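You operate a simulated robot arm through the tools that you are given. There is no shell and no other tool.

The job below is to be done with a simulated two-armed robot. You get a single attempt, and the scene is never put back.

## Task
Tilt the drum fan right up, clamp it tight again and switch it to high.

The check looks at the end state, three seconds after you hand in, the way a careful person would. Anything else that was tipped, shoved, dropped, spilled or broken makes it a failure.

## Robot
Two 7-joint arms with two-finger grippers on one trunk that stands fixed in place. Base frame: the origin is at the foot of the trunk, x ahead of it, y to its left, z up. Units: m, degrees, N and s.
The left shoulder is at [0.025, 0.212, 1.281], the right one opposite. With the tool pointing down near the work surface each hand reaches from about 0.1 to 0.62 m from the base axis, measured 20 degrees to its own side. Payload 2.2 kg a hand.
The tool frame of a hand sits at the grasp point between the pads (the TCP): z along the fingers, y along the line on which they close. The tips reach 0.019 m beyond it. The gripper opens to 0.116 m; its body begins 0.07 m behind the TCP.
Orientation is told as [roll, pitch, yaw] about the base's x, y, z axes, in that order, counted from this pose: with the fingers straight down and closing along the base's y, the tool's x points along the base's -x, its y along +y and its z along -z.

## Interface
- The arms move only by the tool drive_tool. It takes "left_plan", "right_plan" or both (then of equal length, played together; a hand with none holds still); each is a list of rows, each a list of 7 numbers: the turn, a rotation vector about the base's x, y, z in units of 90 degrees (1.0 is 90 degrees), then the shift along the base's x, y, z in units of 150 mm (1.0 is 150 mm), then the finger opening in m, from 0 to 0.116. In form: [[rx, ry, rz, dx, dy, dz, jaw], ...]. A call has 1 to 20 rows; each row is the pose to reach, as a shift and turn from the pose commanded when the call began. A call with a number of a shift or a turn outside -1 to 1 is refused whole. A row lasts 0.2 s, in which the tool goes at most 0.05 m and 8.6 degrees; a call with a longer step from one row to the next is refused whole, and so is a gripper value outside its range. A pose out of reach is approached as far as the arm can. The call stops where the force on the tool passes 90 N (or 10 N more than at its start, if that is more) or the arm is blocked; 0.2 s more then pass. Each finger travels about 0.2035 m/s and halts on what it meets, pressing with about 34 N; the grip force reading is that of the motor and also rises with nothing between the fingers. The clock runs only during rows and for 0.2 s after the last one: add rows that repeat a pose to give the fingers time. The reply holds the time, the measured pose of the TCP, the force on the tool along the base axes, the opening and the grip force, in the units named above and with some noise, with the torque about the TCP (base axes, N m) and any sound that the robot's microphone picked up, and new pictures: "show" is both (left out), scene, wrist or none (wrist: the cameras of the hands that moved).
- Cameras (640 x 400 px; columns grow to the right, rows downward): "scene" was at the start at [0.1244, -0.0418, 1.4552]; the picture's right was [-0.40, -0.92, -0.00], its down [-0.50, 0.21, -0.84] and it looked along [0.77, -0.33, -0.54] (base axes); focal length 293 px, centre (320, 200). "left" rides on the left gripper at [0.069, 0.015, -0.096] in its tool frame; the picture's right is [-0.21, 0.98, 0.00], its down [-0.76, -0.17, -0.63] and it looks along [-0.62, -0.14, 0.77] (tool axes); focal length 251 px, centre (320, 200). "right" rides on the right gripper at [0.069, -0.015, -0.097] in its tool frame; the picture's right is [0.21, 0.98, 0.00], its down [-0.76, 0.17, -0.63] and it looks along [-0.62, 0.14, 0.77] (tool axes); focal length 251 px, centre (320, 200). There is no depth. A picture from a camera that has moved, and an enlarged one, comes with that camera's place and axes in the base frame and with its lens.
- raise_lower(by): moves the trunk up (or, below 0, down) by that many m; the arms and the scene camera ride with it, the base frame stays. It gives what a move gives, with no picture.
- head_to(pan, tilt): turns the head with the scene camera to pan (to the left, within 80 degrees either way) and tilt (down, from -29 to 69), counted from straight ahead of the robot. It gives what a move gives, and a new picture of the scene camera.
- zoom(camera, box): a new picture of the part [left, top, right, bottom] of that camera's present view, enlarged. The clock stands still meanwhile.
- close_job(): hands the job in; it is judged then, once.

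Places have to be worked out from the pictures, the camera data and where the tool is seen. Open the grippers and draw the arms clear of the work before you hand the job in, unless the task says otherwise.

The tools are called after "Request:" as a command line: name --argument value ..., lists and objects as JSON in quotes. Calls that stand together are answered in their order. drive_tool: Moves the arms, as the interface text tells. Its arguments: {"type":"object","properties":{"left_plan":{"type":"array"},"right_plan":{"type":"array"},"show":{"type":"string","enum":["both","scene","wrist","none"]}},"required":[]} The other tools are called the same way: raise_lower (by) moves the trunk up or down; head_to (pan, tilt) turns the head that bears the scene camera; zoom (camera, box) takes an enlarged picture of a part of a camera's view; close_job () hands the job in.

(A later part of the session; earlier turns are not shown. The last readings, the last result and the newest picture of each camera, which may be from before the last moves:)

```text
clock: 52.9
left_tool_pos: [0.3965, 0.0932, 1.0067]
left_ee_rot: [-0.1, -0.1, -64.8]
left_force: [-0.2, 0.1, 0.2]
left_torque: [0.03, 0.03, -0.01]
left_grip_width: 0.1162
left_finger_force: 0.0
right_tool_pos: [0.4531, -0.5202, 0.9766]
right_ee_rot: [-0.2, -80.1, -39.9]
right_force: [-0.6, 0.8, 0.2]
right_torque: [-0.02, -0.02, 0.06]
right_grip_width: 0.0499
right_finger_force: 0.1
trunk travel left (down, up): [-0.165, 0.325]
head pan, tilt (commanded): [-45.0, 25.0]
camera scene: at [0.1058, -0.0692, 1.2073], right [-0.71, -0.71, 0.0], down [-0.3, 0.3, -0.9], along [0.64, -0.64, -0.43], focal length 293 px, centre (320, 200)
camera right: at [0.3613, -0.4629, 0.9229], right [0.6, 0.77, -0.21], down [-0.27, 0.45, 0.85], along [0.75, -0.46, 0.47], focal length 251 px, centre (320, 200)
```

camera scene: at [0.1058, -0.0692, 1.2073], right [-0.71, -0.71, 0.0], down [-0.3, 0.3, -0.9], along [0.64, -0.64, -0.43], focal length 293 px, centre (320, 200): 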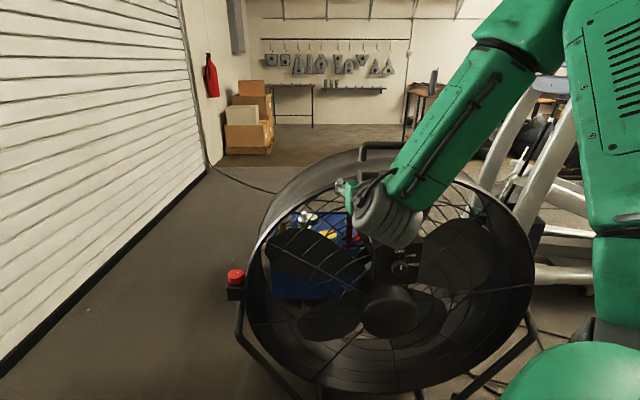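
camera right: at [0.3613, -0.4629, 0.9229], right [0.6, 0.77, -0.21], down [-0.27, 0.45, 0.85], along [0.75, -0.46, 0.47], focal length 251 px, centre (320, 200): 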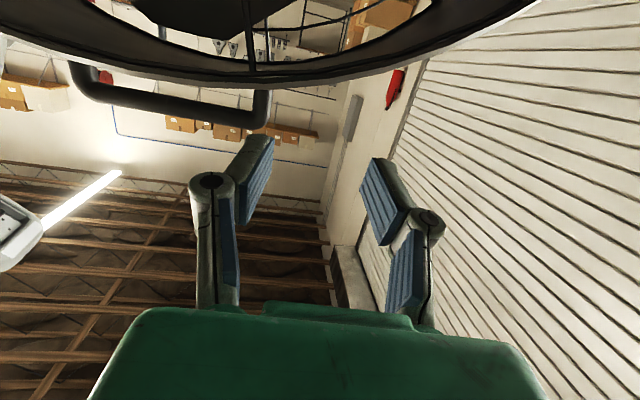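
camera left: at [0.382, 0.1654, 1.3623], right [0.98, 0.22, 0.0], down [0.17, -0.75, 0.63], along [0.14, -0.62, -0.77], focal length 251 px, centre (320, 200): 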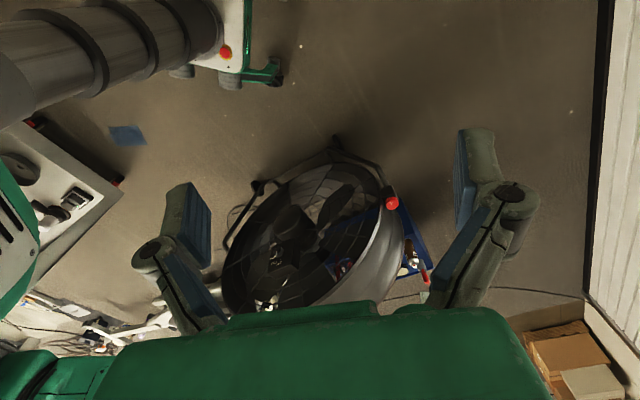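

The fingertips would currently pass just over the rim edge, so I need to be about 2 cm lower and nearer the drum's centre line. I'll move to the pre-contact pose.

Request:
drive_tool --right_plan '[[0, 0, 0, 0.01, -0.2, -0.05, 0.05], [0, 0, 0, 0.02, -0.4, -0.1, 0.05], [0, 0, 0, 0.026, -0.6, -0.124, 0.05], [0, 0, 0, 0.026, -0.663, -0.124, 0.05], [0, 0, 0, 0.026, -0.663, -0.124, 0.05]]' --show "both"

Request:
zoom --camera "right" --box '[200, 0, 440, 200]'

Request:
zoom --camera "scene" --box '[330, 110, 490, 230]'

```text
clock: 54.1
left_tool_pos: [0.3954, 0.0923, 1.0071]
left_ee_rot: [-0.1, 0.0, -64.8]
left_force: [0.1, 0.2, 1.0]
left_torque: [-0.01, 0.01, 0.0]
left_grip_width: 0.1156
left_finger_force: 0.0
right_tool_pos: [0.474, -0.5774, 0.9731]
right_ee_rot: [0.4, -79.9, -40.5]
right_force: [-0.8, -0.4, 0.1]
right_torque: [0.02, 0.01, -0.01]
right_grip_width: 0.0503
right_finger_force: 0.0
right hand out of reach, approached as far as the arm can: row 2, 3, 4, 5
trunk travel left (down, up): [-0.165, 0.325]
head pan, tilt (commanded): [-45.0, 25.0]
camera scene: at [0.1053, -0.0724, 1.2071], right [-0.71, -0.71, 0.0], down [-0.3, 0.3, -0.9], along [0.64, -0.64, -0.43], focal length 293 px, centre (320, 200)
camera right: at [0.3821, -0.5193, 0.9203], right [0.6, 0.77, -0.21], down [-0.27, 0.44, 0.86], along [0.75, -0.46, 0.47], focal length 251 px, centre (320, 200)
```

scene: 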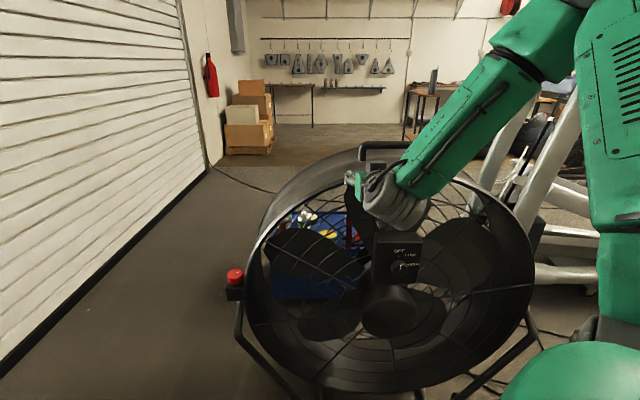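
right: 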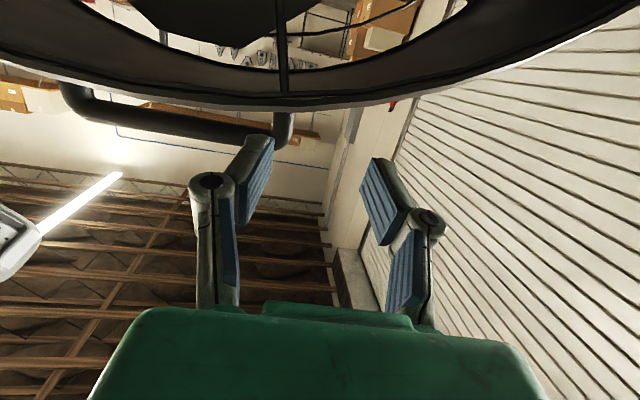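

```text
2.00 times, centred on (320, 100) of right
camera zoom: at [0.3821, -0.5193, 0.9203], right [0.6, 0.77, -0.21], down [-0.27, 0.44, 0.86], along [0.75, -0.46, 0.47], focal length 503 px, centre (320, 400)
```

zoom: 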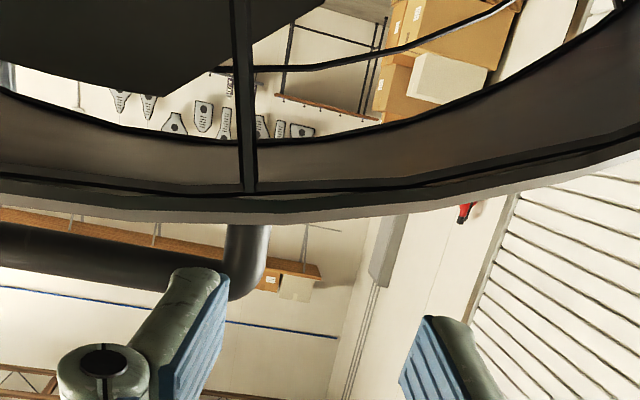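

```text
3.33 times, centred on (410, 170) of scene
camera zoom: at [0.1053, -0.0724, 1.2071], right [-0.71, -0.71, 0.0], down [-0.3, 0.3, -0.9], along [0.64, -0.64, -0.43], focal length 976 px, centre (20, 300)
```

zoom: 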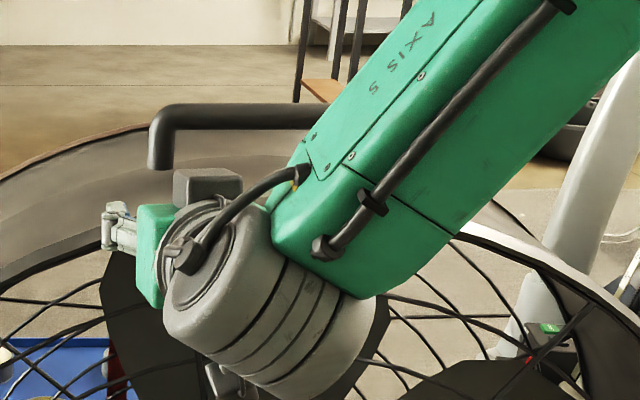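

The arm hit a posture limit a few centimetres short, at [0.474, -0.577, 0.973]. From here the rim is about 8 cm ahead and the tool axis meets its top edge, so I'll lower 2.5 cm and move straight towards the rim.

Request:
drive_tool --right_plan '[[0, 0, 0, 0.05, -0.05, -0.09, 0.05], [0, 0, 0, 0.1, -0.1, -0.173, 0.05], [0, 0, 0, 0.2, -0.197, -0.173, 0.05], [0, 0, 0, 0.3, -0.295, -0.173, 0.05], [0, 0, 0, 0.35, -0.344, -0.173, 0.05]]' --show "both"

```text
clock: 55.3
left_tool_pos: [0.3946, 0.0979, 1.0083]
left_ee_rot: [-0.2, -0.3, -64.8]
left_force: [-0.9, 0.0, 0.9]
left_torque: [0.1, -0.07, -0.01]
left_grip_width: 0.1159
left_finger_force: 0.1
right_tool_pos: [0.5182, -0.5998, 0.9635]
right_ee_rot: [2.3, -80.2, -43.3]
right_force: [-1.7, -1.4, -1.4]
right_torque: [0.03, -0.03, 0.14]
right_grip_width: 0.05
right_finger_force: 0.0
right hand out of reach, approached as far as the arm can: row 1, 2, 3, 4, 5
trunk travel left (down, up): [-0.165, 0.325]
head pan, tilt (commanded): [-45.0, 25.0]
camera scene: at [0.1049, -0.0689, 1.2073], right [-0.71, -0.71, 0.0], down [-0.3, 0.3, -0.91], along [0.64, -0.64, -0.43], focal length 293 px, centre (320, 200)
camera right: at [0.4282, -0.5419, 0.9109], right [0.61, 0.76, -0.2], down [-0.27, 0.45, 0.85], along [0.74, -0.47, 0.48], focal length 251 px, centre (320, 200)
```

scene: 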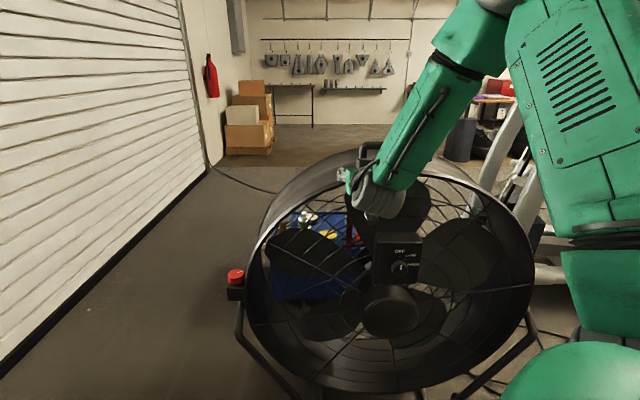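
right: 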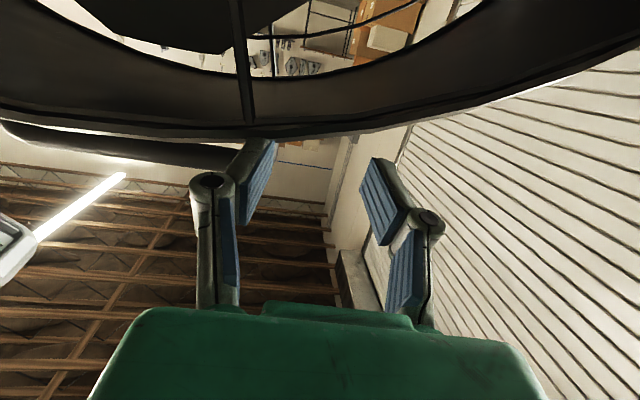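

The arm is still limited in this flat posture. I'll back off slightly and pitch the tool to about 30° below horizontal, which the wrist handles better.

Request:
drive_tool --right_plan '[[0.03, 0.035, 0, -0.1, 0.1, 0.02, 0.05], [0.07, 0.08, 0, -0.2, 0.2, 0.05, 0.05], [0.11, 0.125, 0, -0.2, 0.2, 0.08, 0.05], [0.1457, 0.1677, 0, -0.2, 0.2, 0.1, 0.05], [0.1457, 0.1677, 0, -0.2, 0.2, 0.1, 0.05]]' --show "both"

```text
clock: 56.5
left_tool_pos: [0.3971, 0.0924, 1.0075]
left_ee_rot: [-0.1, -0.1, -64.8]
left_force: [-0.3, -0.4, -0.9]
left_torque: [0.01, -0.02, 0.02]
left_grip_width: 0.1162
left_finger_force: 0.1
right_tool_pos: [0.4905, -0.5738, 0.9776]
right_ee_rot: [0.7, -60.1, -40.8]
right_force: [0.4, -0.1, -0.5]
right_torque: [-0.02, 0.0, -0.02]
right_grip_width: 0.05
right_finger_force: 0.0
trunk travel left (down, up): [-0.165, 0.325]
head pan, tilt (commanded): [-45.0, 25.0]
camera scene: at [0.1059, -0.07, 1.2072], right [-0.71, -0.71, 0.0], down [-0.3, 0.3, -0.9], along [0.64, -0.64, -0.43], focal length 293 px, centre (320, 200)
camera right: at [0.3906, -0.5093, 0.9643], right [0.55, 0.82, -0.18], down [-0.03, 0.23, 0.97], along [0.84, -0.53, 0.15], focal length 251 px, centre (320, 200)
```

scene: 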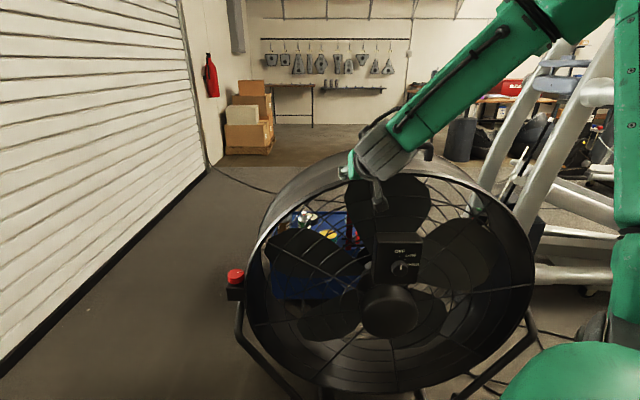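
right: 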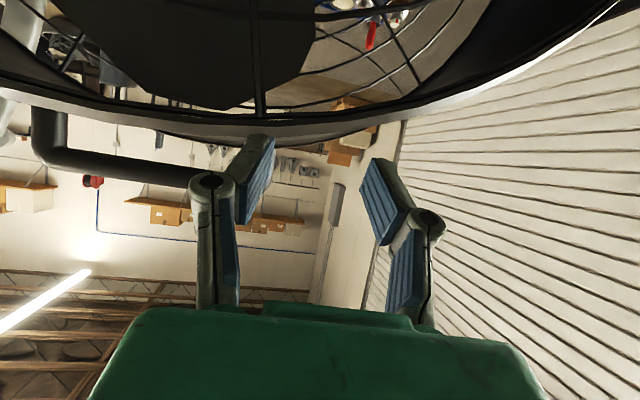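

This posture is reachable. The rim's top edge lies about 2.5 cm below the tip's line and 6 cm ahead; I'll lower 3.7 cm and move forward to make contact.

Request:
drive_tool --right_plan '[[0, 0, 0, 0.071, -0.07, -0.12, 0.05], [0, 0, 0, 0.143, -0.14, -0.247, 0.05], [0, 0, 0, 0.214, -0.21, -0.247, 0.05], [0, 0, 0, 0.261, -0.257, -0.247, 0.05], [0, 0, 0, 0.295, -0.29, -0.247, 0.05], [0, 0, 0, 0.333, -0.327, -0.247, 0.05]]' --show "both"

Request:
zoom --camera "right" --box '[180, 60, 460, 235]'

```text
clock: 57.9
left_tool_pos: [0.3959, 0.0997, 1.0081]
left_ee_rot: [-0.2, -0.4, -64.7]
left_force: [0.0, 0.6, -0.2]
left_torque: [-0.01, 0.03, 0.01]
left_grip_width: 0.1162
left_finger_force: 0.1
right_tool_pos: [0.5413, -0.6167, 0.9487]
right_ee_rot: [0.4, -60.6, -40.3]
right_force: [4.0, 11.3, 15.6]
right_torque: [0.38, -0.28, 0.31]
right_grip_width: 0.0774
right_finger_force: 8.7
trunk travel left (down, up): [-0.165, 0.325]
head pan, tilt (commanded): [-45.0, 25.0]
camera scene: at [0.1043, -0.0634, 1.208], right [-0.71, -0.71, 0.0], down [-0.3, 0.3, -0.91], along [0.64, -0.64, -0.42], focal length 293 px, centre (320, 200)
camera right: at [0.4418, -0.5527, 0.9335], right [0.55, 0.82, -0.18], down [-0.03, 0.24, 0.97], along [0.84, -0.53, 0.16], focal length 251 px, centre (320, 200)
```

scene: 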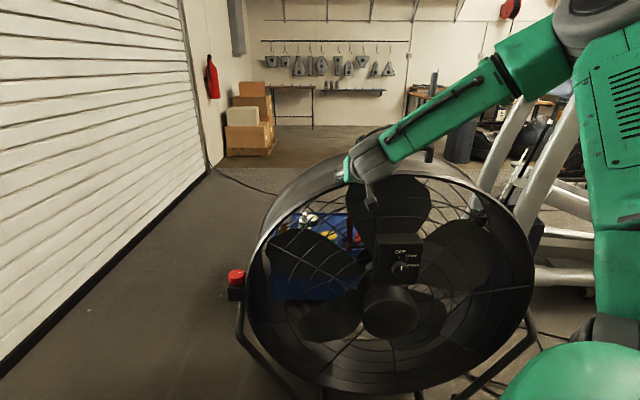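
right: 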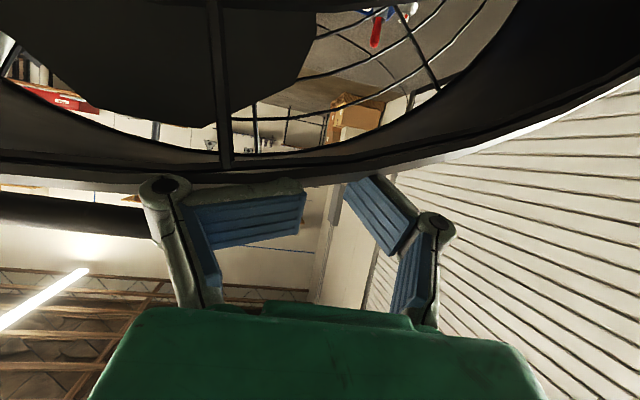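

```text
2.29 times, centred on (320, 148) of right
camera zoom: at [0.4418, -0.5527, 0.9335], right [0.55, 0.82, -0.18], down [-0.03, 0.24, 0.97], along [0.84, -0.53, 0.16], focal length 575 px, centre (320, 320)
```

zoom: 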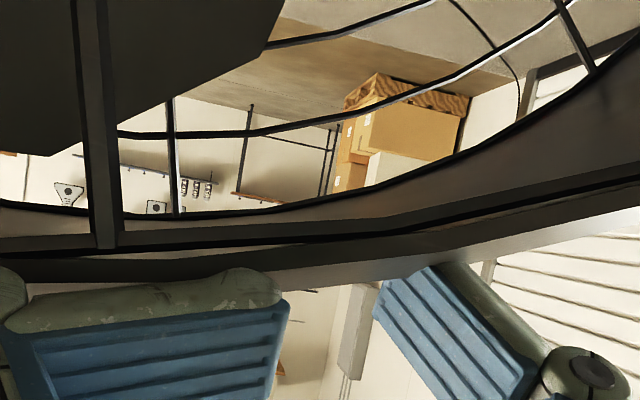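

The compliant fingers landed on top of the rim edge and one bent over, so I was too high. I'll back off, close the gripper for stiffness and lower a bit.

Request:
drive_tool --right_plan '[[0, 0, 0, -0.08, 0.08, 0.03, 0.05], [0, 0, 0, -0.2, 0.2, 0.03, 0.05], [0, 0, 0, -0.28, 0.275, 0.0, 0.03], [0, 0, 0, -0.28, 0.275, -0.05, 0.0], [0, 0, 0, -0.28, 0.275, -0.1, 0.0], [0, 0, 0, -0.28, 0.275, -0.1, 0.0]]' --show "both"

Request:
zoom --camera "right" --box '[200, 80, 440, 230]'

```text
clock: 59.3
left_tool_pos: [0.3913, 0.1014, 1.0084]
left_ee_rot: [-0.1, -0.6, -64.8]
left_force: [-0.8, 0.5, -0.1]
left_torque: [-0.03, -0.01, -0.05]
left_grip_width: 0.1158
left_finger_force: 0.1
right_tool_pos: [0.4989, -0.5698, 0.9421]
right_ee_rot: [1.0, -61.5, -40.4]
right_force: [-1.2, 27.7, 55.3]
right_torque: [0.18, -0.36, 0.3]
right_grip_width: 0.0126
right_finger_force: 30.5
trunk travel left (down, up): [-0.165, 0.325]
head pan, tilt (commanded): [-45.0, 25.0]
camera scene: at [0.0983, -0.052, 1.2094], right [-0.71, -0.71, 0.01], down [-0.3, 0.29, -0.91], along [0.64, -0.65, -0.41], focal length 293 px, centre (320, 200)
camera right: at [0.398, -0.5054, 0.9258], right [0.54, 0.82, -0.18], down [-0.05, 0.25, 0.97], along [0.84, -0.52, 0.18], focal length 251 px, centre (320, 200)
```

scene: 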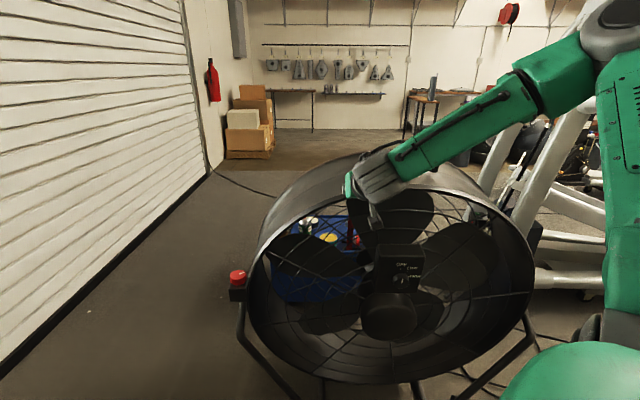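
right: 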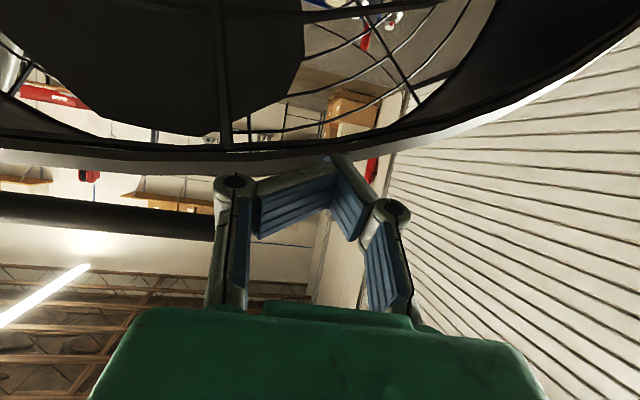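

```text
2.67 times, centred on (320, 155) of right
camera zoom: at [0.398, -0.5054, 0.9258], right [0.54, 0.82, -0.18], down [-0.05, 0.25, 0.97], along [0.84, -0.52, 0.18], focal length 670 px, centre (320, 320)
```

zoom: 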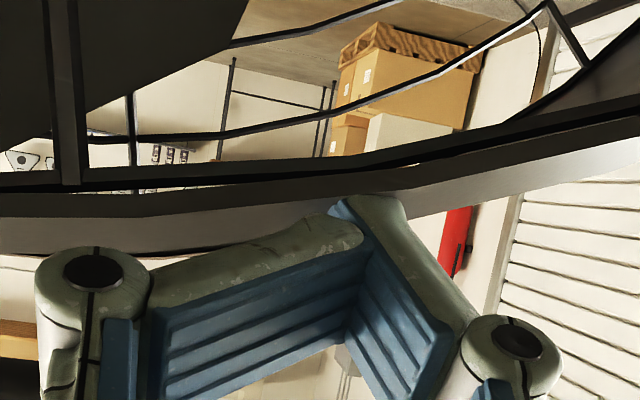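

The finger was pressing down on the rim top, and backing off dragged the loose drum forward (55 N upward on the tool). So the drum moves easily. I'll lift straight up off it first, then back away.

Request:
drive_tool --right_plan '[[0, 0, 0, 0, 0, 0.2, 0.0], [0, 0, 0, 0, 0, 0.4, 0.0], [0, 0, 0, -0.15, 0.15, 0.5, 0.0], [0, 0, 0, -0.4, 0.4, 0.5, 0.0], [0, 0, 0, -0.65, 0.65, 0.4, 0.0], [0, 0, 0, -0.65, 0.65, 0.4, 0.0]]' --show "both"

```text
refused: row 4 steps farther than a row can; nothing moved
```

That step was too long for one row, so I'll split the retreat into shorter ones.

Request:
drive_tool --right_plan '[[0, 0, 0, 0, 0, 0.2, 0.0], [0, 0, 0, 0, 0, 0.4, 0.0], [0, 0, 0, -0.1, 0.1, 0.5, 0.0], [0, 0, 0, -0.3, 0.3, 0.5, 0.0], [0, 0, 0, -0.5, 0.5, 0.5, 0.0], [0, 0, 0, -0.65, 0.65, 0.4, 0.0], [0, 0, 0, -0.65, 0.65, 0.4, 0.0]]' --show "both"

```text
clock: 60.9
left_tool_pos: [0.3956, 0.1045, 1.0066]
left_ee_rot: [-0.3, -0.5, -64.8]
left_force: [0.5, 0.8, -0.1]
left_torque: [-0.02, -0.02, 0.03]
left_grip_width: 0.1159
left_finger_force: 0.1
right_tool_pos: [0.4147, -0.4765, 0.9896]
right_ee_rot: [-0.4, -60.3, -39.6]
right_force: [-0.7, 0.1, 0.5]
right_torque: [-0.01, 0.05, 0.01]
right_grip_width: 0.0122
right_finger_force: 30.0
right hand out of reach, approached as far as the arm can: row 5, 6, 7
trunk travel left (down, up): [-0.165, 0.325]
head pan, tilt (commanded): [-45.0, 25.0]
camera scene: at [0.1052, -0.0622, 1.2076], right [-0.71, -0.71, 0.0], down [-0.3, 0.3, -0.91], along [0.64, -0.64, -0.42], focal length 293 px, centre (320, 200)
camera right: at [0.3149, -0.4123, 0.9772], right [0.55, 0.81, -0.19], down [-0.03, 0.24, 0.97], along [0.84, -0.53, 0.15], focal length 251 px, centre (320, 200)
```

scene: 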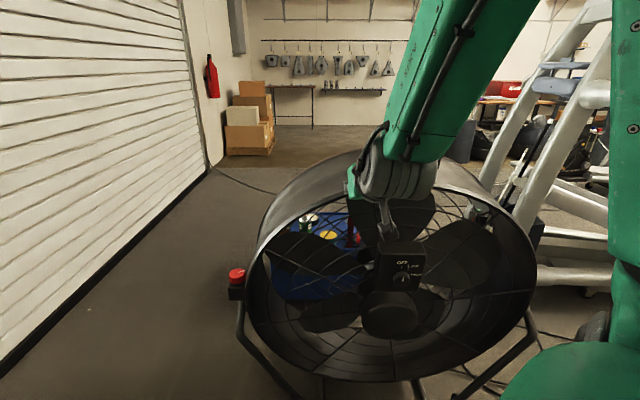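
right: 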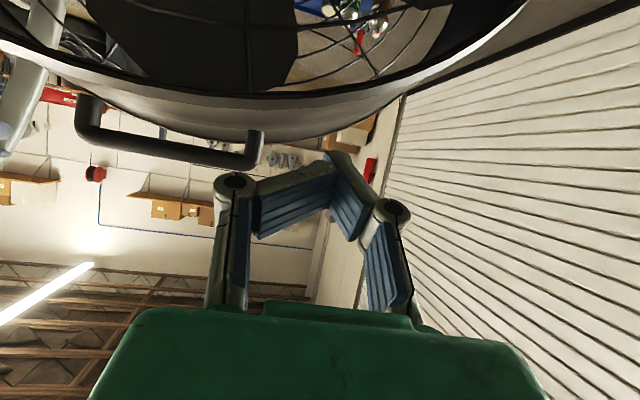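

The drum now leans slightly forward and stays where it is put. The finger linkage is still skewed from the snag, so I'll open and close it to reset, then line up lower.

Request:
drive_tool --right_plan '[[0, 0, 0, 0, 0, 0, 0.06], [0, 0, 0, 0, 0, 0, 0.116], [0, 0, 0, 0, 0, 0, 0.116], [0, 0, 0, 0, 0, 0, 0.06], [0, 0, 0, 0.03, -0.1, -0.08, 0.0], [0, 0, 0, 0.07, -0.22, -0.18, 0.0], [0, 0, 0, 0.11, -0.33, -0.28, 0.0], [0, 0, 0, 0.149, -0.445, -0.367, 0.0], [0, 0, 0, 0.149, -0.445, -0.367, 0.0]]' --show "both"

Request:
zoom --camera "right" --box '[180, 0, 460, 175]'

```text
clock: 62.9
left_tool_pos: [0.3956, 0.0888, 1.007]
left_ee_rot: [-0.1, 0.1, -64.9]
left_force: [-0.6, -0.4, -0.1]
left_torque: [0.04, -0.05, 0.01]
left_grip_width: 0.116
left_finger_force: 0.1
right_tool_pos: [0.4386, -0.5581, 0.9289]
right_ee_rot: [0.8, -59.9, -41.0]
right_force: [-0.1, -0.7, -0.1]
right_torque: [0.04, 0.0, 0.02]
right_grip_width: 0.0001
right_finger_force: 28.8
trunk travel left (down, up): [-0.165, 0.325]
head pan, tilt (commanded): [-45.0, 25.0]
camera scene: at [0.1055, -0.0719, 1.2072], right [-0.71, -0.71, 0.0], down [-0.3, 0.3, -0.9], along [0.64, -0.64, -0.43], focal length 293 px, centre (320, 200)
camera right: at [0.3386, -0.494, 0.9156], right [0.55, 0.82, -0.18], down [-0.03, 0.23, 0.97], along [0.83, -0.53, 0.15], focal length 251 px, centre (320, 200)
```

scene: 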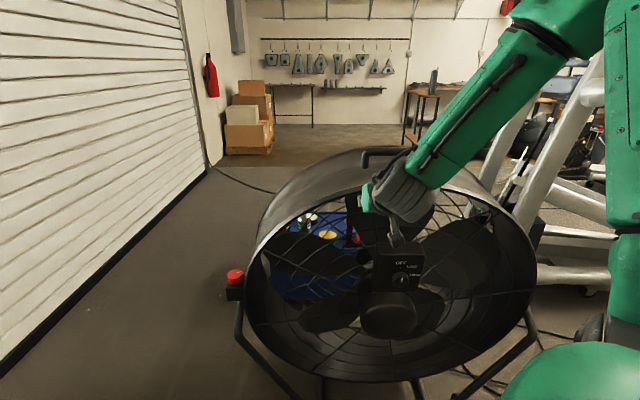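
right: 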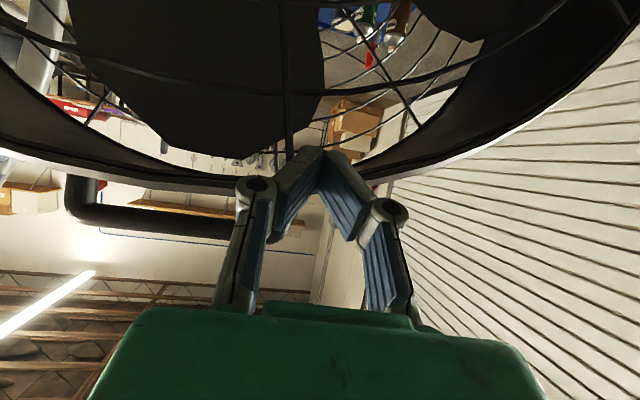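

```text
2.29 times, centred on (320, 88) of right
camera zoom: at [0.3386, -0.494, 0.9156], right [0.55, 0.82, -0.18], down [-0.03, 0.23, 0.97], along [0.83, -0.53, 0.15], focal length 575 px, centre (320, 457)
```

zoom: 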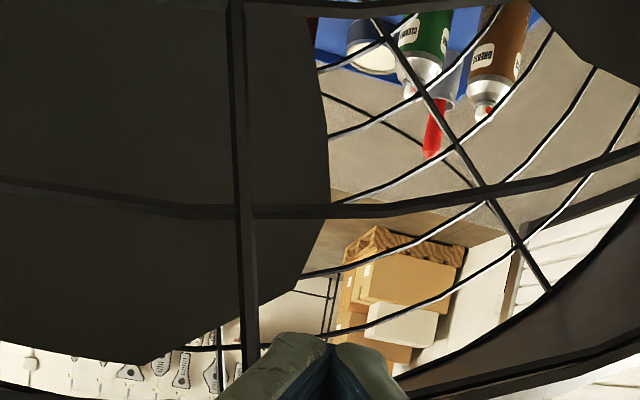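

The fingers are reset, and the tip is now just inside the rim, in front of the outer grill ring about 2 cm away. I'll push forward along the drum's arc about the pivot and watch the force.

Request:
drive_tool --right_plan '[[0, 0, 0, 0.065, -0.064, 0, 0], [0, 0, 0, 0.136, -0.134, 0.021, 0], [0, 0, 0, 0.198, -0.194, 0.037, 0], [0, 0, 0, 0.2785, -0.274, 0.055, 0], [0, 0, 0, 0.3565, -0.3505, 0.067, 0], [0, 0, 0, 0.435, -0.428, 0.074, 0], [0, 0, 0, 0.516, -0.5075, 0.077, 0]]' --show "both"

```text
clock: 64.5
left_tool_pos: [0.3897, 0.1021, 1.0098]
left_ee_rot: [-0.1, -0.7, -64.6]
left_force: [0.0, -0.2, -0.3]
left_torque: [-0.04, 0.04, 0.0]
left_grip_width: 0.1156
left_finger_force: 0.1
right_tool_pos: [0.4986, -0.61, 0.938]
right_ee_rot: [0.1, -58.6, -40.1]
right_force: [-57.1, 33.7, 17.2]
right_torque: [-0.42, -0.1, -0.69]
right_grip_width: 0.0
right_finger_force: 27.9
trunk travel left (down, up): [-0.165, 0.325]
head pan, tilt (commanded): [-45.0, 25.0]
stopped in row 7 (right hand): the force on the tool passed its limit at 97 N (the readings are from after the stop); the commanded pose is now the measured one
camera scene: at [0.0943, -0.0532, 1.2095], right [-0.71, -0.71, 0.0], down [-0.29, 0.29, -0.91], along [0.64, -0.65, -0.41], focal length 293 px, centre (320, 200)
camera right: at [0.3972, -0.5461, 0.9283], right [0.54, 0.82, -0.18], down [-0.01, 0.22, 0.98], along [0.84, -0.53, 0.12], focal length 251 px, centre (320, 200)
```

scene: 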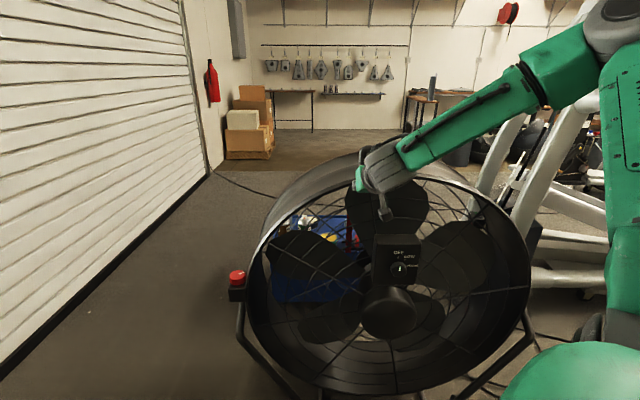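
right: 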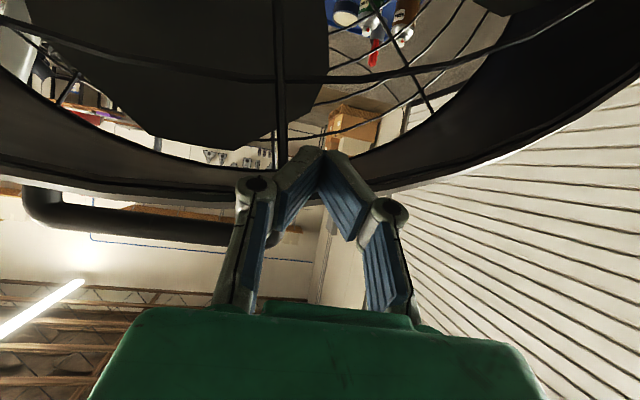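

The drum swung back with the push, but resistance reached 97 N, and the knob (fan base) has not shifted. I'll continue more slowly to see whether the force depends on speed.

Request:
drive_tool --right_plan '[[0, 0, 0, 0.01, -0.01, 0, 0], [0, 0, 0, 0.03, -0.03, 0.003, 0], [0, 0, 0, 0.05, -0.05, 0.005, 0], [0, 0, 0, 0.07, -0.07, 0.008, 0], [0, 0, 0, 0.09, -0.09, 0.01, 0], [0, 0, 0, 0.11, -0.11, 0.012, 0], [0, 0, 0, 0.13, -0.13, 0.013, 0], [0, 0, 0, 0.15, -0.15, 0.013, 0]]' --show "scene"

```text
clock: 65.0
left_tool_pos: [0.3869, 0.0996, 1.0117]
left_ee_rot: [0.4, -0.6, -64.7]
left_force: [-0.4, -0.5, 0.8]
left_torque: [0.06, 0.01, 0.02]
left_grip_width: 0.1161
left_finger_force: 0.1
right_tool_pos: [0.4986, -0.6104, 0.9359]
right_ee_rot: [1.0, -58.2, -40.1]
right_force: [-74.2, 51.9, 40.4]
right_torque: [-0.87, -0.3, -0.76]
right_grip_width: 0.0004
right_finger_force: 29.1
trunk travel left (down, up): [-0.165, 0.325]
head pan, tilt (commanded): [-45.0, 25.0]
stopped in row 2 (right hand): the force on the tool passed its limit at 92 N (the readings are from after the stop); the commanded pose is now the measured one
camera scene: at [0.087, -0.046, 1.2106], right [-0.71, -0.71, 0.0], down [-0.29, 0.28, -0.92], along [0.65, -0.65, -0.4], focal length 293 px, centre (320, 200)
```

scene: 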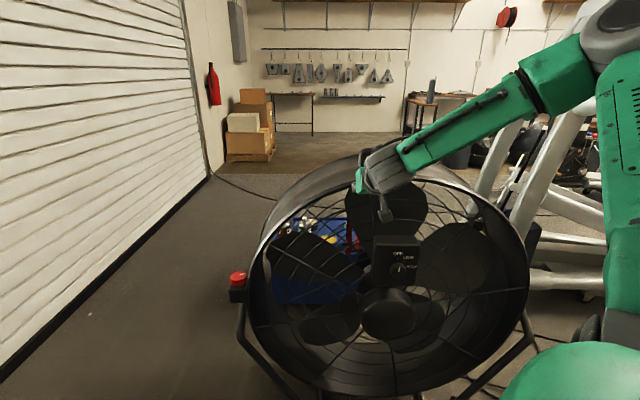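

The push is stalled at about 90 N without moving further. I'll zoom in on the contact to see what the tip is pressing on.

Request:
zoom --camera "right" --box '[200, 60, 440, 210]'

Request:
zoom --camera "scene" --box '[330, 120, 490, 240]'

Request:
zoom --camera "left" --box '[180, 100, 460, 300]'

```text
2.67 times, centred on (320, 135) of right
camera zoom: at [0.3968, -0.5477, 0.9279], right [0.53, 0.83, -0.17], down [-0.01, 0.21, 0.98], along [0.85, -0.52, 0.12], focal length 670 px, centre (320, 373)
```

zoom: 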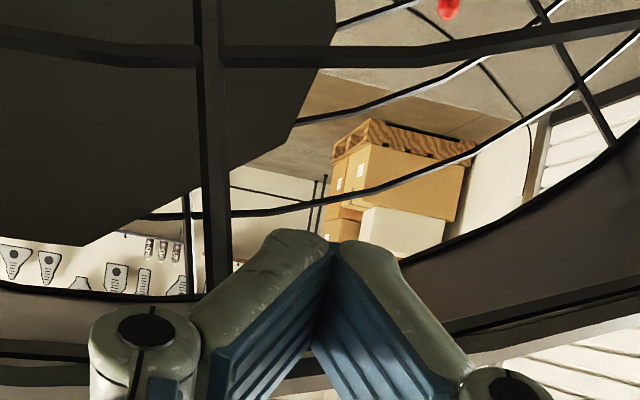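

```text
3.33 times, centred on (410, 180) of scene
camera zoom: at [0.087, -0.046, 1.2106], right [-0.71, -0.71, 0.0], down [-0.29, 0.28, -0.92], along [0.65, -0.65, -0.4], focal length 976 px, centre (20, 267)
```

zoom: 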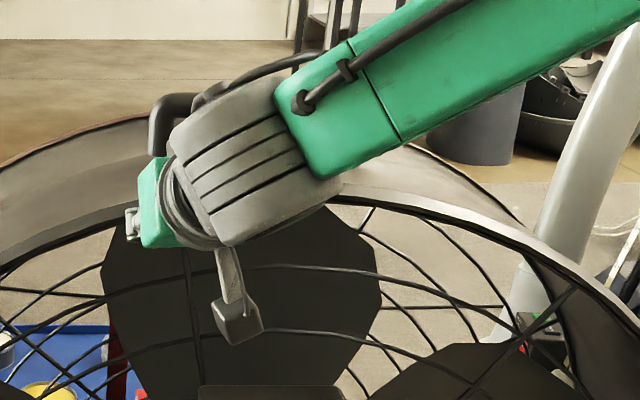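

```text
2.00 times, centred on (320, 200) of left
camera zoom: at [0.3703, 0.1684, 1.1067], right [0.97, 0.22, 0.01], down [0.17, -0.75, 0.64], along [0.15, -0.62, -0.77], focal length 503 px, centre (320, 200)
```

zoom: 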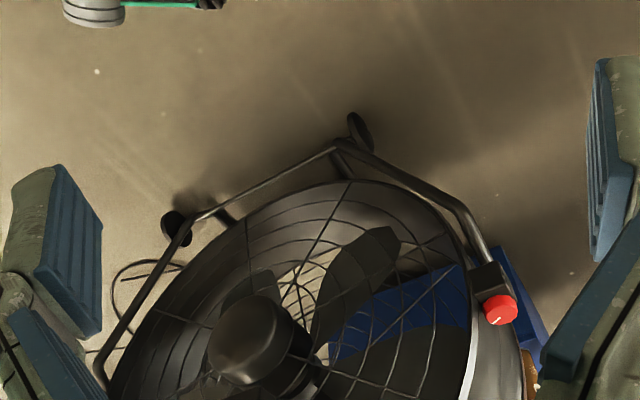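

The tip is against the outer grill ring, and the drum resists over 34 N·m here. That suggests the clamp is still tight, so my turn may have been the wrong way or not enough. I'll back off and return to the knob to check its range.

Request:
drive_tool --right_plan '[[0, 0, 0, -0.1, 0.1, 0.02, 0], [0, 0, 0, -0.25, 0.25, 0.05, 0], [0, 0, 0, -0.42, 0.42, 0.1, 0], [0, 0, 0, -0.5, 0.6, 0.1, 0], [0, 0, 0, -0.5, 0.8, 0.1, 0], [0, 0, 0, -0.5, 1.0, 0.1, 0], [0, 0, 0, -0.5, 1.0, 0.1, 0]]' --show "scene"

```text
clock: 66.6
left_tool_pos: [0.3968, 0.1077, 1.0064]
left_ee_rot: [-0.5, -0.5, -64.6]
left_force: [-0.6, 1.4, 0.3]
left_torque: [-0.09, -0.05, 0.03]
left_grip_width: 0.116
left_finger_force: 0.0
right_tool_pos: [0.4313, -0.4569, 0.9441]
right_ee_rot: [-0.7, -57.9, -38.8]
right_force: [0.2, 1.6, -0.6]
right_torque: [0.02, 0.04, 0.0]
right_grip_width: 0.0
right_finger_force: 28.8
trunk travel left (down, up): [-0.165, 0.325]
head pan, tilt (commanded): [-45.0, 25.0]
camera scene: at [0.1054, -0.0553, 1.2078], right [-0.71, -0.71, 0.01], down [-0.3, 0.29, -0.91], along [0.64, -0.64, -0.42], focal length 293 px, centre (320, 200)
```

scene: 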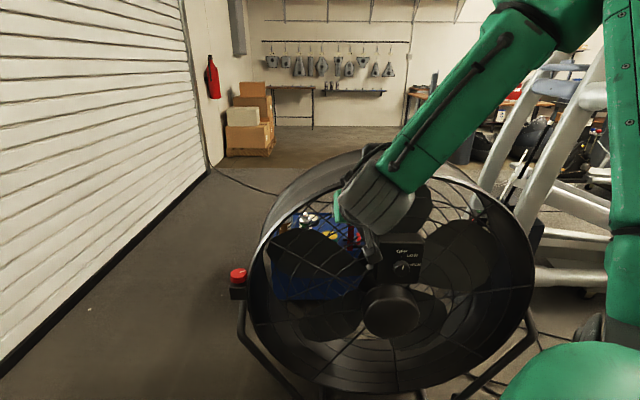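

The drum is back at about its original tilt. I'll return to the knob posture (tool 35° off vertical with a slight roll) and lower the trunk again.

Request:
drive_tool --right_plan '[[0.03, 0.036, 0, 0.15, 0.1, 0, 0], [0.07, 0.085, 0, 0.35, 0.22, 0, 0], [0.11, 0.135, 0, 0.55, 0.35, 0, 0], [0.145, 0.175, 0, 0.78, 0.48, 0, 0], [0.1626, 0.1973, 0, 1.0, 0.6, 0, 0], [0.1626, 0.1973, 0, 1.0, 0.6, 0, 0]]' --show "none"

Request:
drive_tool --right_plan '[[0.043, -0.035, 0, 0.15, 0.15, 0, 0], [0.0858, -0.0707, 0, 0.3, 0.3, 0, 0], [0.0858, -0.0707, 0, 0.3, 0.3, 0, 0]]' --show "none"

Request:
raise_lower --by -0.15

Request:
zoom --camera "right" --box '[160, 0, 480, 200]'

```text
clock: 68.0
left_tool_pos: [0.3973, 0.08, 1.0083]
left_ee_rot: [0.4, 0.8, -64.8]
left_force: [0.3, -0.5, 0.1]
left_torque: [0.06, -0.02, -0.02]
left_grip_width: 0.116
left_finger_force: 0.1
right_tool_pos: [0.5831, -0.3927, 0.9342]
right_ee_rot: [1.1, -33.9, -40.4]
right_force: [-1.2, -0.5, -0.3]
right_torque: [0.02, -0.05, 0.06]
right_grip_width: 0.0
right_finger_force: 28.6
trunk travel left (down, up): [-0.165, 0.325]
head pan, tilt (commanded): [-45.0, 25.0]
```

```text
clock: 68.8
left_tool_pos: [0.3972, 0.0777, 1.0084]
left_ee_rot: [0.2, 0.9, -64.8]
left_force: [0.3, -0.9, -0.3]
left_torque: [0.04, -0.02, -0.01]
left_grip_width: 0.1161
left_finger_force: 0.1
right_tool_pos: [0.627, -0.3493, 0.9344]
right_ee_rot: [13.1, -33.1, -47.3]
right_force: [0.0, -0.4, 0.6]
right_torque: [0.1, -0.03, 0.04]
right_grip_width: 0.0
right_finger_force: 28.6
trunk travel left (down, up): [-0.165, 0.325]
head pan, tilt (commanded): [-45.0, 25.0]
```

```text
clock: 70.6
left_tool_pos: [0.3976, 0.099, 0.8575]
left_ee_rot: [-0.2, -0.1, -64.6]
left_force: [0.6, 0.9, 0.9]
left_torque: [-0.04, 0.0, -0.04]
left_grip_width: 0.1159
left_finger_force: 0.1
right_tool_pos: [0.6272, -0.3291, 0.7895]
right_ee_rot: [12.2, -34.0, -46.6]
right_force: [0.4, 0.6, 0.9]
right_torque: [-0.07, 0.04, 0.02]
right_grip_width: 0.0
right_finger_force: 28.2
trunk travel left (down, up): [-0.015, 0.475]
head pan, tilt (commanded): [-45.0, 25.0]
```

```text
2.00 times, centred on (320, 100) of right
camera zoom: at [0.5276, -0.2752, 0.8267], right [0.49, 0.87, 0.05], down [0.2, -0.17, 0.96], along [0.85, -0.46, -0.26], focal length 503 px, centre (320, 400)
```

zoom: 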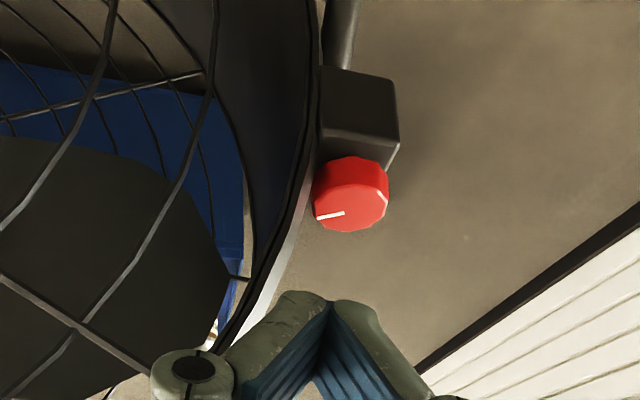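

The knob pointer is still at the open end where I left it. I'll place the tip on the front part of the knob's top and try turning it clockwise to learn its range.

Request:
drive_tool --right_plan '[[0, 0, 0, 0.2, -0.05, -0.05, 0], [0, 0, 0, 0.45, -0.1, -0.1, 0], [0, 0, 0, 0.7, -0.16, -0.2, 0], [0, 0, 0, 0.9, -0.2, -0.4, 0], [0, 0, 0, 0.98, -0.236, -0.6, 0], [0, 0, 0, 1.0, -0.236, -0.8, 0], [0, 0, 0, 1.0, -0.236, -0.87, 0], [0, 0, 0, 1.0, -0.236, -0.92, 0]]' --show "none"

Request:
zoom --camera "right" --box '[220, 40, 420, 165]'

```text
clock: 72.4
left_tool_pos: [0.3976, 0.0903, 0.8572]
left_ee_rot: [-0.1, 0.0, -64.7]
left_force: [-0.7, -0.4, -0.3]
left_torque: [0.03, 0.04, -0.01]
left_grip_width: 0.1161
left_finger_force: 0.0
right_tool_pos: [0.7782, -0.3744, 0.6503]
right_ee_rot: [12.3, -33.8, -46.7]
right_force: [1.4, 0.6, 0.4]
right_torque: [-0.01, 0.04, 0.01]
right_grip_width: 0.0
right_finger_force: 29.1
trunk travel left (down, up): [-0.015, 0.475]
head pan, tilt (commanded): [-45.0, 25.0]
```

```text
3.20 times, centred on (320, 102) of right
camera zoom: at [0.6789, -0.3206, 0.6856], right [0.49, 0.87, 0.05], down [0.2, -0.17, 0.96], along [0.85, -0.46, -0.26], focal length 805 px, centre (320, 512)
```

zoom: 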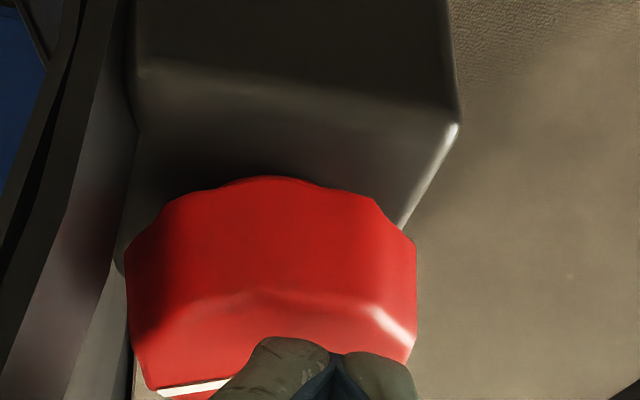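

The tip is a bit too close to the knob axis, so I'll shift it 1 cm outward, press, and then orbit clockwise.

Request:
drive_tool --right_plan '[[0, 0, 0, 0, 0.067, 0, 0], [0, 0, 0, 0, 0.067, -0.05, 0], [0, 0, 0, 0, 0.067, -0.1, 0], [0, 0, 0, 0, 0.067, -0.125, 0], [0, 0, 0, 0.028, 0.075, -0.125, 0], [0, 0, 0, 0.058, 0.077, -0.125, 0], [0, 0, 0, 0.087, 0.071, -0.125, 0], [0, 0, 0, 0.113, 0.057, -0.125, 0], [0, 0, 0, 0.135, 0.037, -0.125, 0], [0, 0, 0, 0.151, 0.012, -0.125, 0]]' --show "none"

Request:
zoom --camera "right" --box '[220, 40, 420, 165]'

```text
clock: 74.6
left_tool_pos: [0.3964, 0.0944, 0.8579]
left_ee_rot: [-0.1, 0.0, -64.8]
left_force: [-0.5, 0.2, 0.5]
left_torque: [0.01, 0.01, -0.01]
left_grip_width: 0.1158
left_finger_force: 0.1
right_tool_pos: [0.8068, -0.3587, 0.6435]
right_ee_rot: [13.5, -34.5, -46.7]
right_force: [14.3, 47.7, 30.3]
right_torque: [0.67, -0.11, -0.21]
right_grip_width: 0.0
right_finger_force: 28.1
trunk travel left (down, up): [-0.015, 0.475]
head pan, tilt (commanded): [-45.0, 25.0]
```

```text
3.20 times, centred on (320, 102) of right
camera zoom: at [0.7041, -0.3063, 0.6769], right [0.48, 0.88, 0.07], down [0.18, -0.17, 0.97], along [0.86, -0.45, -0.24], focal length 805 px, centre (320, 512)
```

zoom: 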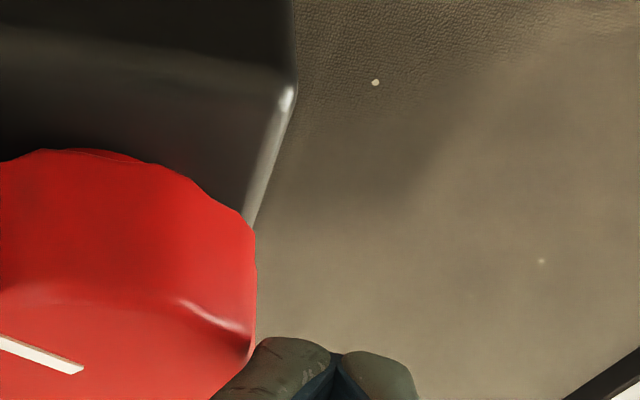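

The trunk sways a little after moves, which threw the tip off the knob's outer edge; still, the pointer did rotate clockwise some. I'll lift off, let it settle, and look.

Request:
drive_tool --right_plan '[[0, 0, 0, 0.155, 0.03, -0.05, 0], [0, 0, 0, 0, 0.02, 0.1, 0], [0, 0, 0, 0, 0, 0.2, 0], [0, 0, 0, 0, 0, 0.2, 0], [0, 0, 0, 0, 0, 0.2, 0], [0, 0, 0, 0, 0, 0.2, 0], [0, 0, 0, 0, 0, 0.2, 0]]' --show "none"

Request:
zoom --camera "right" --box '[220, 0, 420, 125]'

Request:
zoom --camera "scene" --box '[200, 200, 320, 320]'

```text
clock: 76.2
left_tool_pos: [0.3978, 0.0894, 0.8559]
left_ee_rot: [-0.1, 0.2, -64.6]
left_force: [-0.6, 0.3, 0.0]
left_torque: [-0.02, 0.01, -0.02]
left_grip_width: 0.1158
left_finger_force: 0.0
right_tool_pos: [0.7999, -0.3719, 0.6619]
right_ee_rot: [12.3, -33.7, -46.6]
right_force: [0.3, -0.9, -0.5]
right_torque: [0.01, -0.01, -0.03]
right_grip_width: 0.0
right_finger_force: 28.6
trunk travel left (down, up): [-0.015, 0.475]
head pan, tilt (commanded): [-45.0, 25.0]
```

```text
3.20 times, centred on (320, 62) of right
camera zoom: at [0.6999, -0.3182, 0.698], right [0.49, 0.87, 0.06], down [0.2, -0.18, 0.96], along [0.85, -0.46, -0.26], focal length 805 px, centre (320, 640)
```

zoom: 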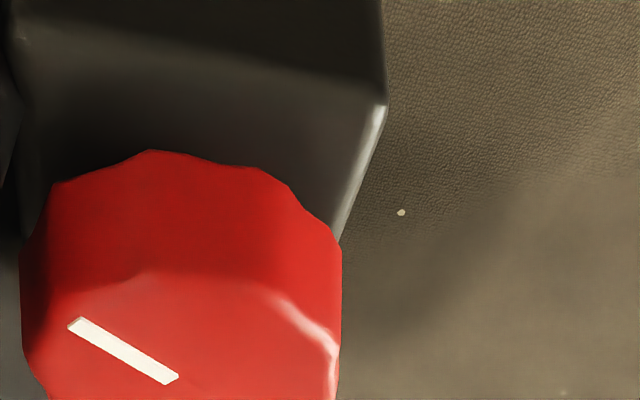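

```text
3.33 times, centred on (260, 260) of scene
camera zoom: at [0.1071, -0.0672, 1.0572], right [-0.71, -0.71, 0.0], down [-0.3, 0.3, -0.9], along [0.64, -0.64, -0.43], focal length 976 px, centre (520, 0)
```

zoom: 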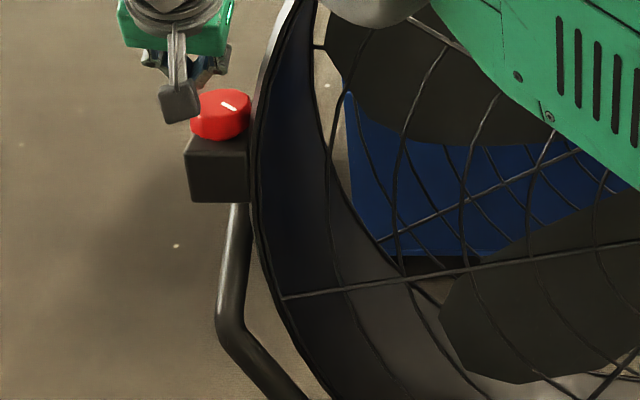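

The knob turned clockwise by about 70° (pointer now at 195°). I'll go back to the front starting point, settle, and verify the position before pressing again.

Request:
drive_tool --right_plan '[[0, 0, 0, -0.07, 0.025, 0.03, 0], [0, 0, 0, -0.144, 0.05, 0.03, 0], [0, 0, 0, -0.144, 0.05, 0, 0], [0, 0, 0, -0.144, 0.05, 0, 0], [0, 0, 0, -0.144, 0.05, 0, 0], [0, 0, 0, -0.144, 0.05, 0, 0], [0, 0, 0, -0.144, 0.05, 0, 0], [0, 0, 0, -0.144, 0.05, 0, 0]]' --show "none"

```text
clock: 78.0
left_tool_pos: [0.3976, 0.0894, 0.8568]
left_ee_rot: [-0.2, 0.3, -64.7]
left_force: [-0.3, 0.6, 0.3]
left_torque: [0.03, 0.0, 0.02]
left_grip_width: 0.1161
left_finger_force: 0.0
right_tool_pos: [0.7775, -0.3652, 0.6617]
right_ee_rot: [12.4, -33.7, -46.7]
right_force: [0.2, 1.3, -0.4]
right_torque: [0.02, -0.02, 0.01]
right_grip_width: 0.0001
right_finger_force: 28.5
trunk travel left (down, up): [-0.015, 0.475]
head pan, tilt (commanded): [-45.0, 25.0]
```

The position is right this time. I'll press and orbit clockwise through the first half.

Request:
drive_tool --right_plan '[[0, 0, 0, 0, 0, -0.09, 0], [0, 0, 0, 0, 0, -0.13, 0], [0, 0, 0, 0, 0, -0.165, 0], [0, 0, 0, 0.014, 0.004, -0.17, 0], [0, 0, 0, 0.028, 0.008, -0.17, 0], [0, 0, 0, 0.056, 0.008, -0.17, 0], [0, 0, 0, 0.083, 0.002, -0.17, 0], [0, 0, 0, 0.108, -0.012, -0.17, 0], [0, 0, 0, 0.128, -0.032, -0.17, 0], [0, 0, 0, 0.143, -0.057, -0.17, 0]]' --show "none"

Request:
zoom --camera "right" --box '[220, 40, 420, 165]'

```text
clock: 80.2
left_tool_pos: [0.3944, 0.0956, 0.8583]
left_ee_rot: [-0.2, -0.3, -64.7]
left_force: [0.4, -1.2, -0.2]
left_torque: [-0.01, 0.02, -0.01]
left_grip_width: 0.1158
left_finger_force: 0.1
right_tool_pos: [0.8002, -0.3589, 0.6454]
right_ee_rot: [13.0, -34.3, -46.3]
right_force: [-10.7, 54.5, 32.3]
right_torque: [0.89, 0.29, -0.23]
right_grip_width: 0.0002
right_finger_force: 28.6
trunk travel left (down, up): [-0.015, 0.475]
head pan, tilt (commanded): [-45.0, 25.0]
```

```text
3.20 times, centred on (320, 102) of right
camera zoom: at [0.6996, -0.3055, 0.68], right [0.48, 0.87, 0.06], down [0.19, -0.17, 0.97], along [0.86, -0.45, -0.25], focal length 805 px, centre (320, 512)
```

zoom: 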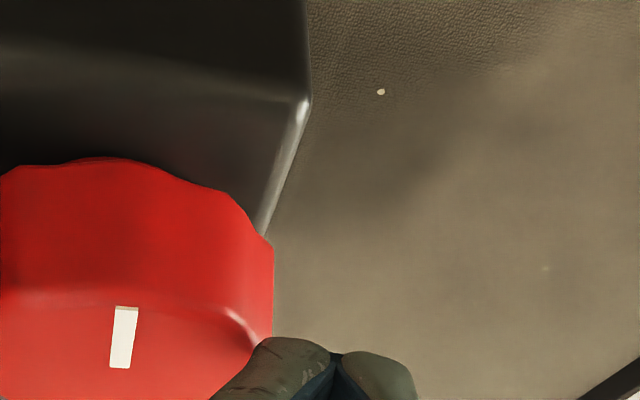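

The pointer is now back near its starting direction (about 149°). The tip drifts outward as it drags, so I'll lift and re-place it at a smaller radius, then see whether the knob goes further clockwise than where it started.

Request:
drive_tool --right_plan '[[0, 0, 0, 0, 0.02, 0.1, 0], [0, 0, 0, -0.024, 0.026, 0.25, 0], [0, 0, 0, -0.024, 0.026, 0.25, 0], [0, 0, 0, -0.024, 0.026, 0.22, 0], [0, 0, 0, -0.024, 0.026, 0.22, 0], [0, 0, 0, -0.024, 0.026, 0.22, 0]]' --show "none"

Request:
zoom --camera "right" --box '[220, 0, 420, 125]'

```text
clock: 81.6
left_tool_pos: [0.3967, 0.0834, 0.8568]
left_ee_rot: [0.1, 0.5, -64.8]
left_force: [-0.1, 0.4, -0.4]
left_torque: [0.03, -0.01, 0.02]
left_grip_width: 0.1157
left_finger_force: 0.1
right_tool_pos: [0.7951, -0.3753, 0.6631]
right_ee_rot: [12.6, -33.4, -46.9]
right_force: [0.3, -0.3, -0.8]
right_torque: [0.02, 0.01, 0.03]
right_grip_width: 0.0
right_finger_force: 28.8
trunk travel left (down, up): [-0.015, 0.475]
head pan, tilt (commanded): [-45.0, 25.0]
```

```text
3.20 times, centred on (320, 62) of right
camera zoom: at [0.6964, -0.3206, 0.7005], right [0.49, 0.87, 0.06], down [0.2, -0.18, 0.96], along [0.85, -0.46, -0.27], focal length 805 px, centre (320, 640)
```

zoom: 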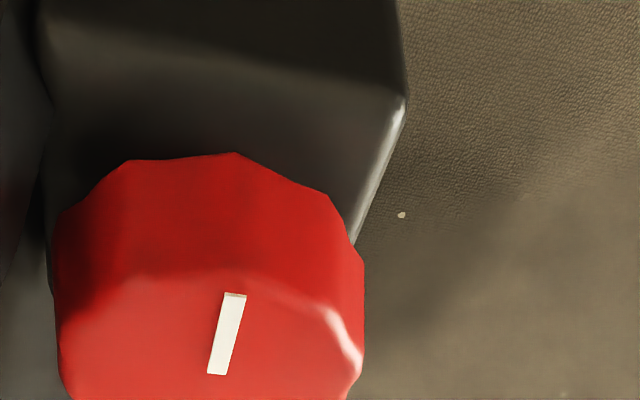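

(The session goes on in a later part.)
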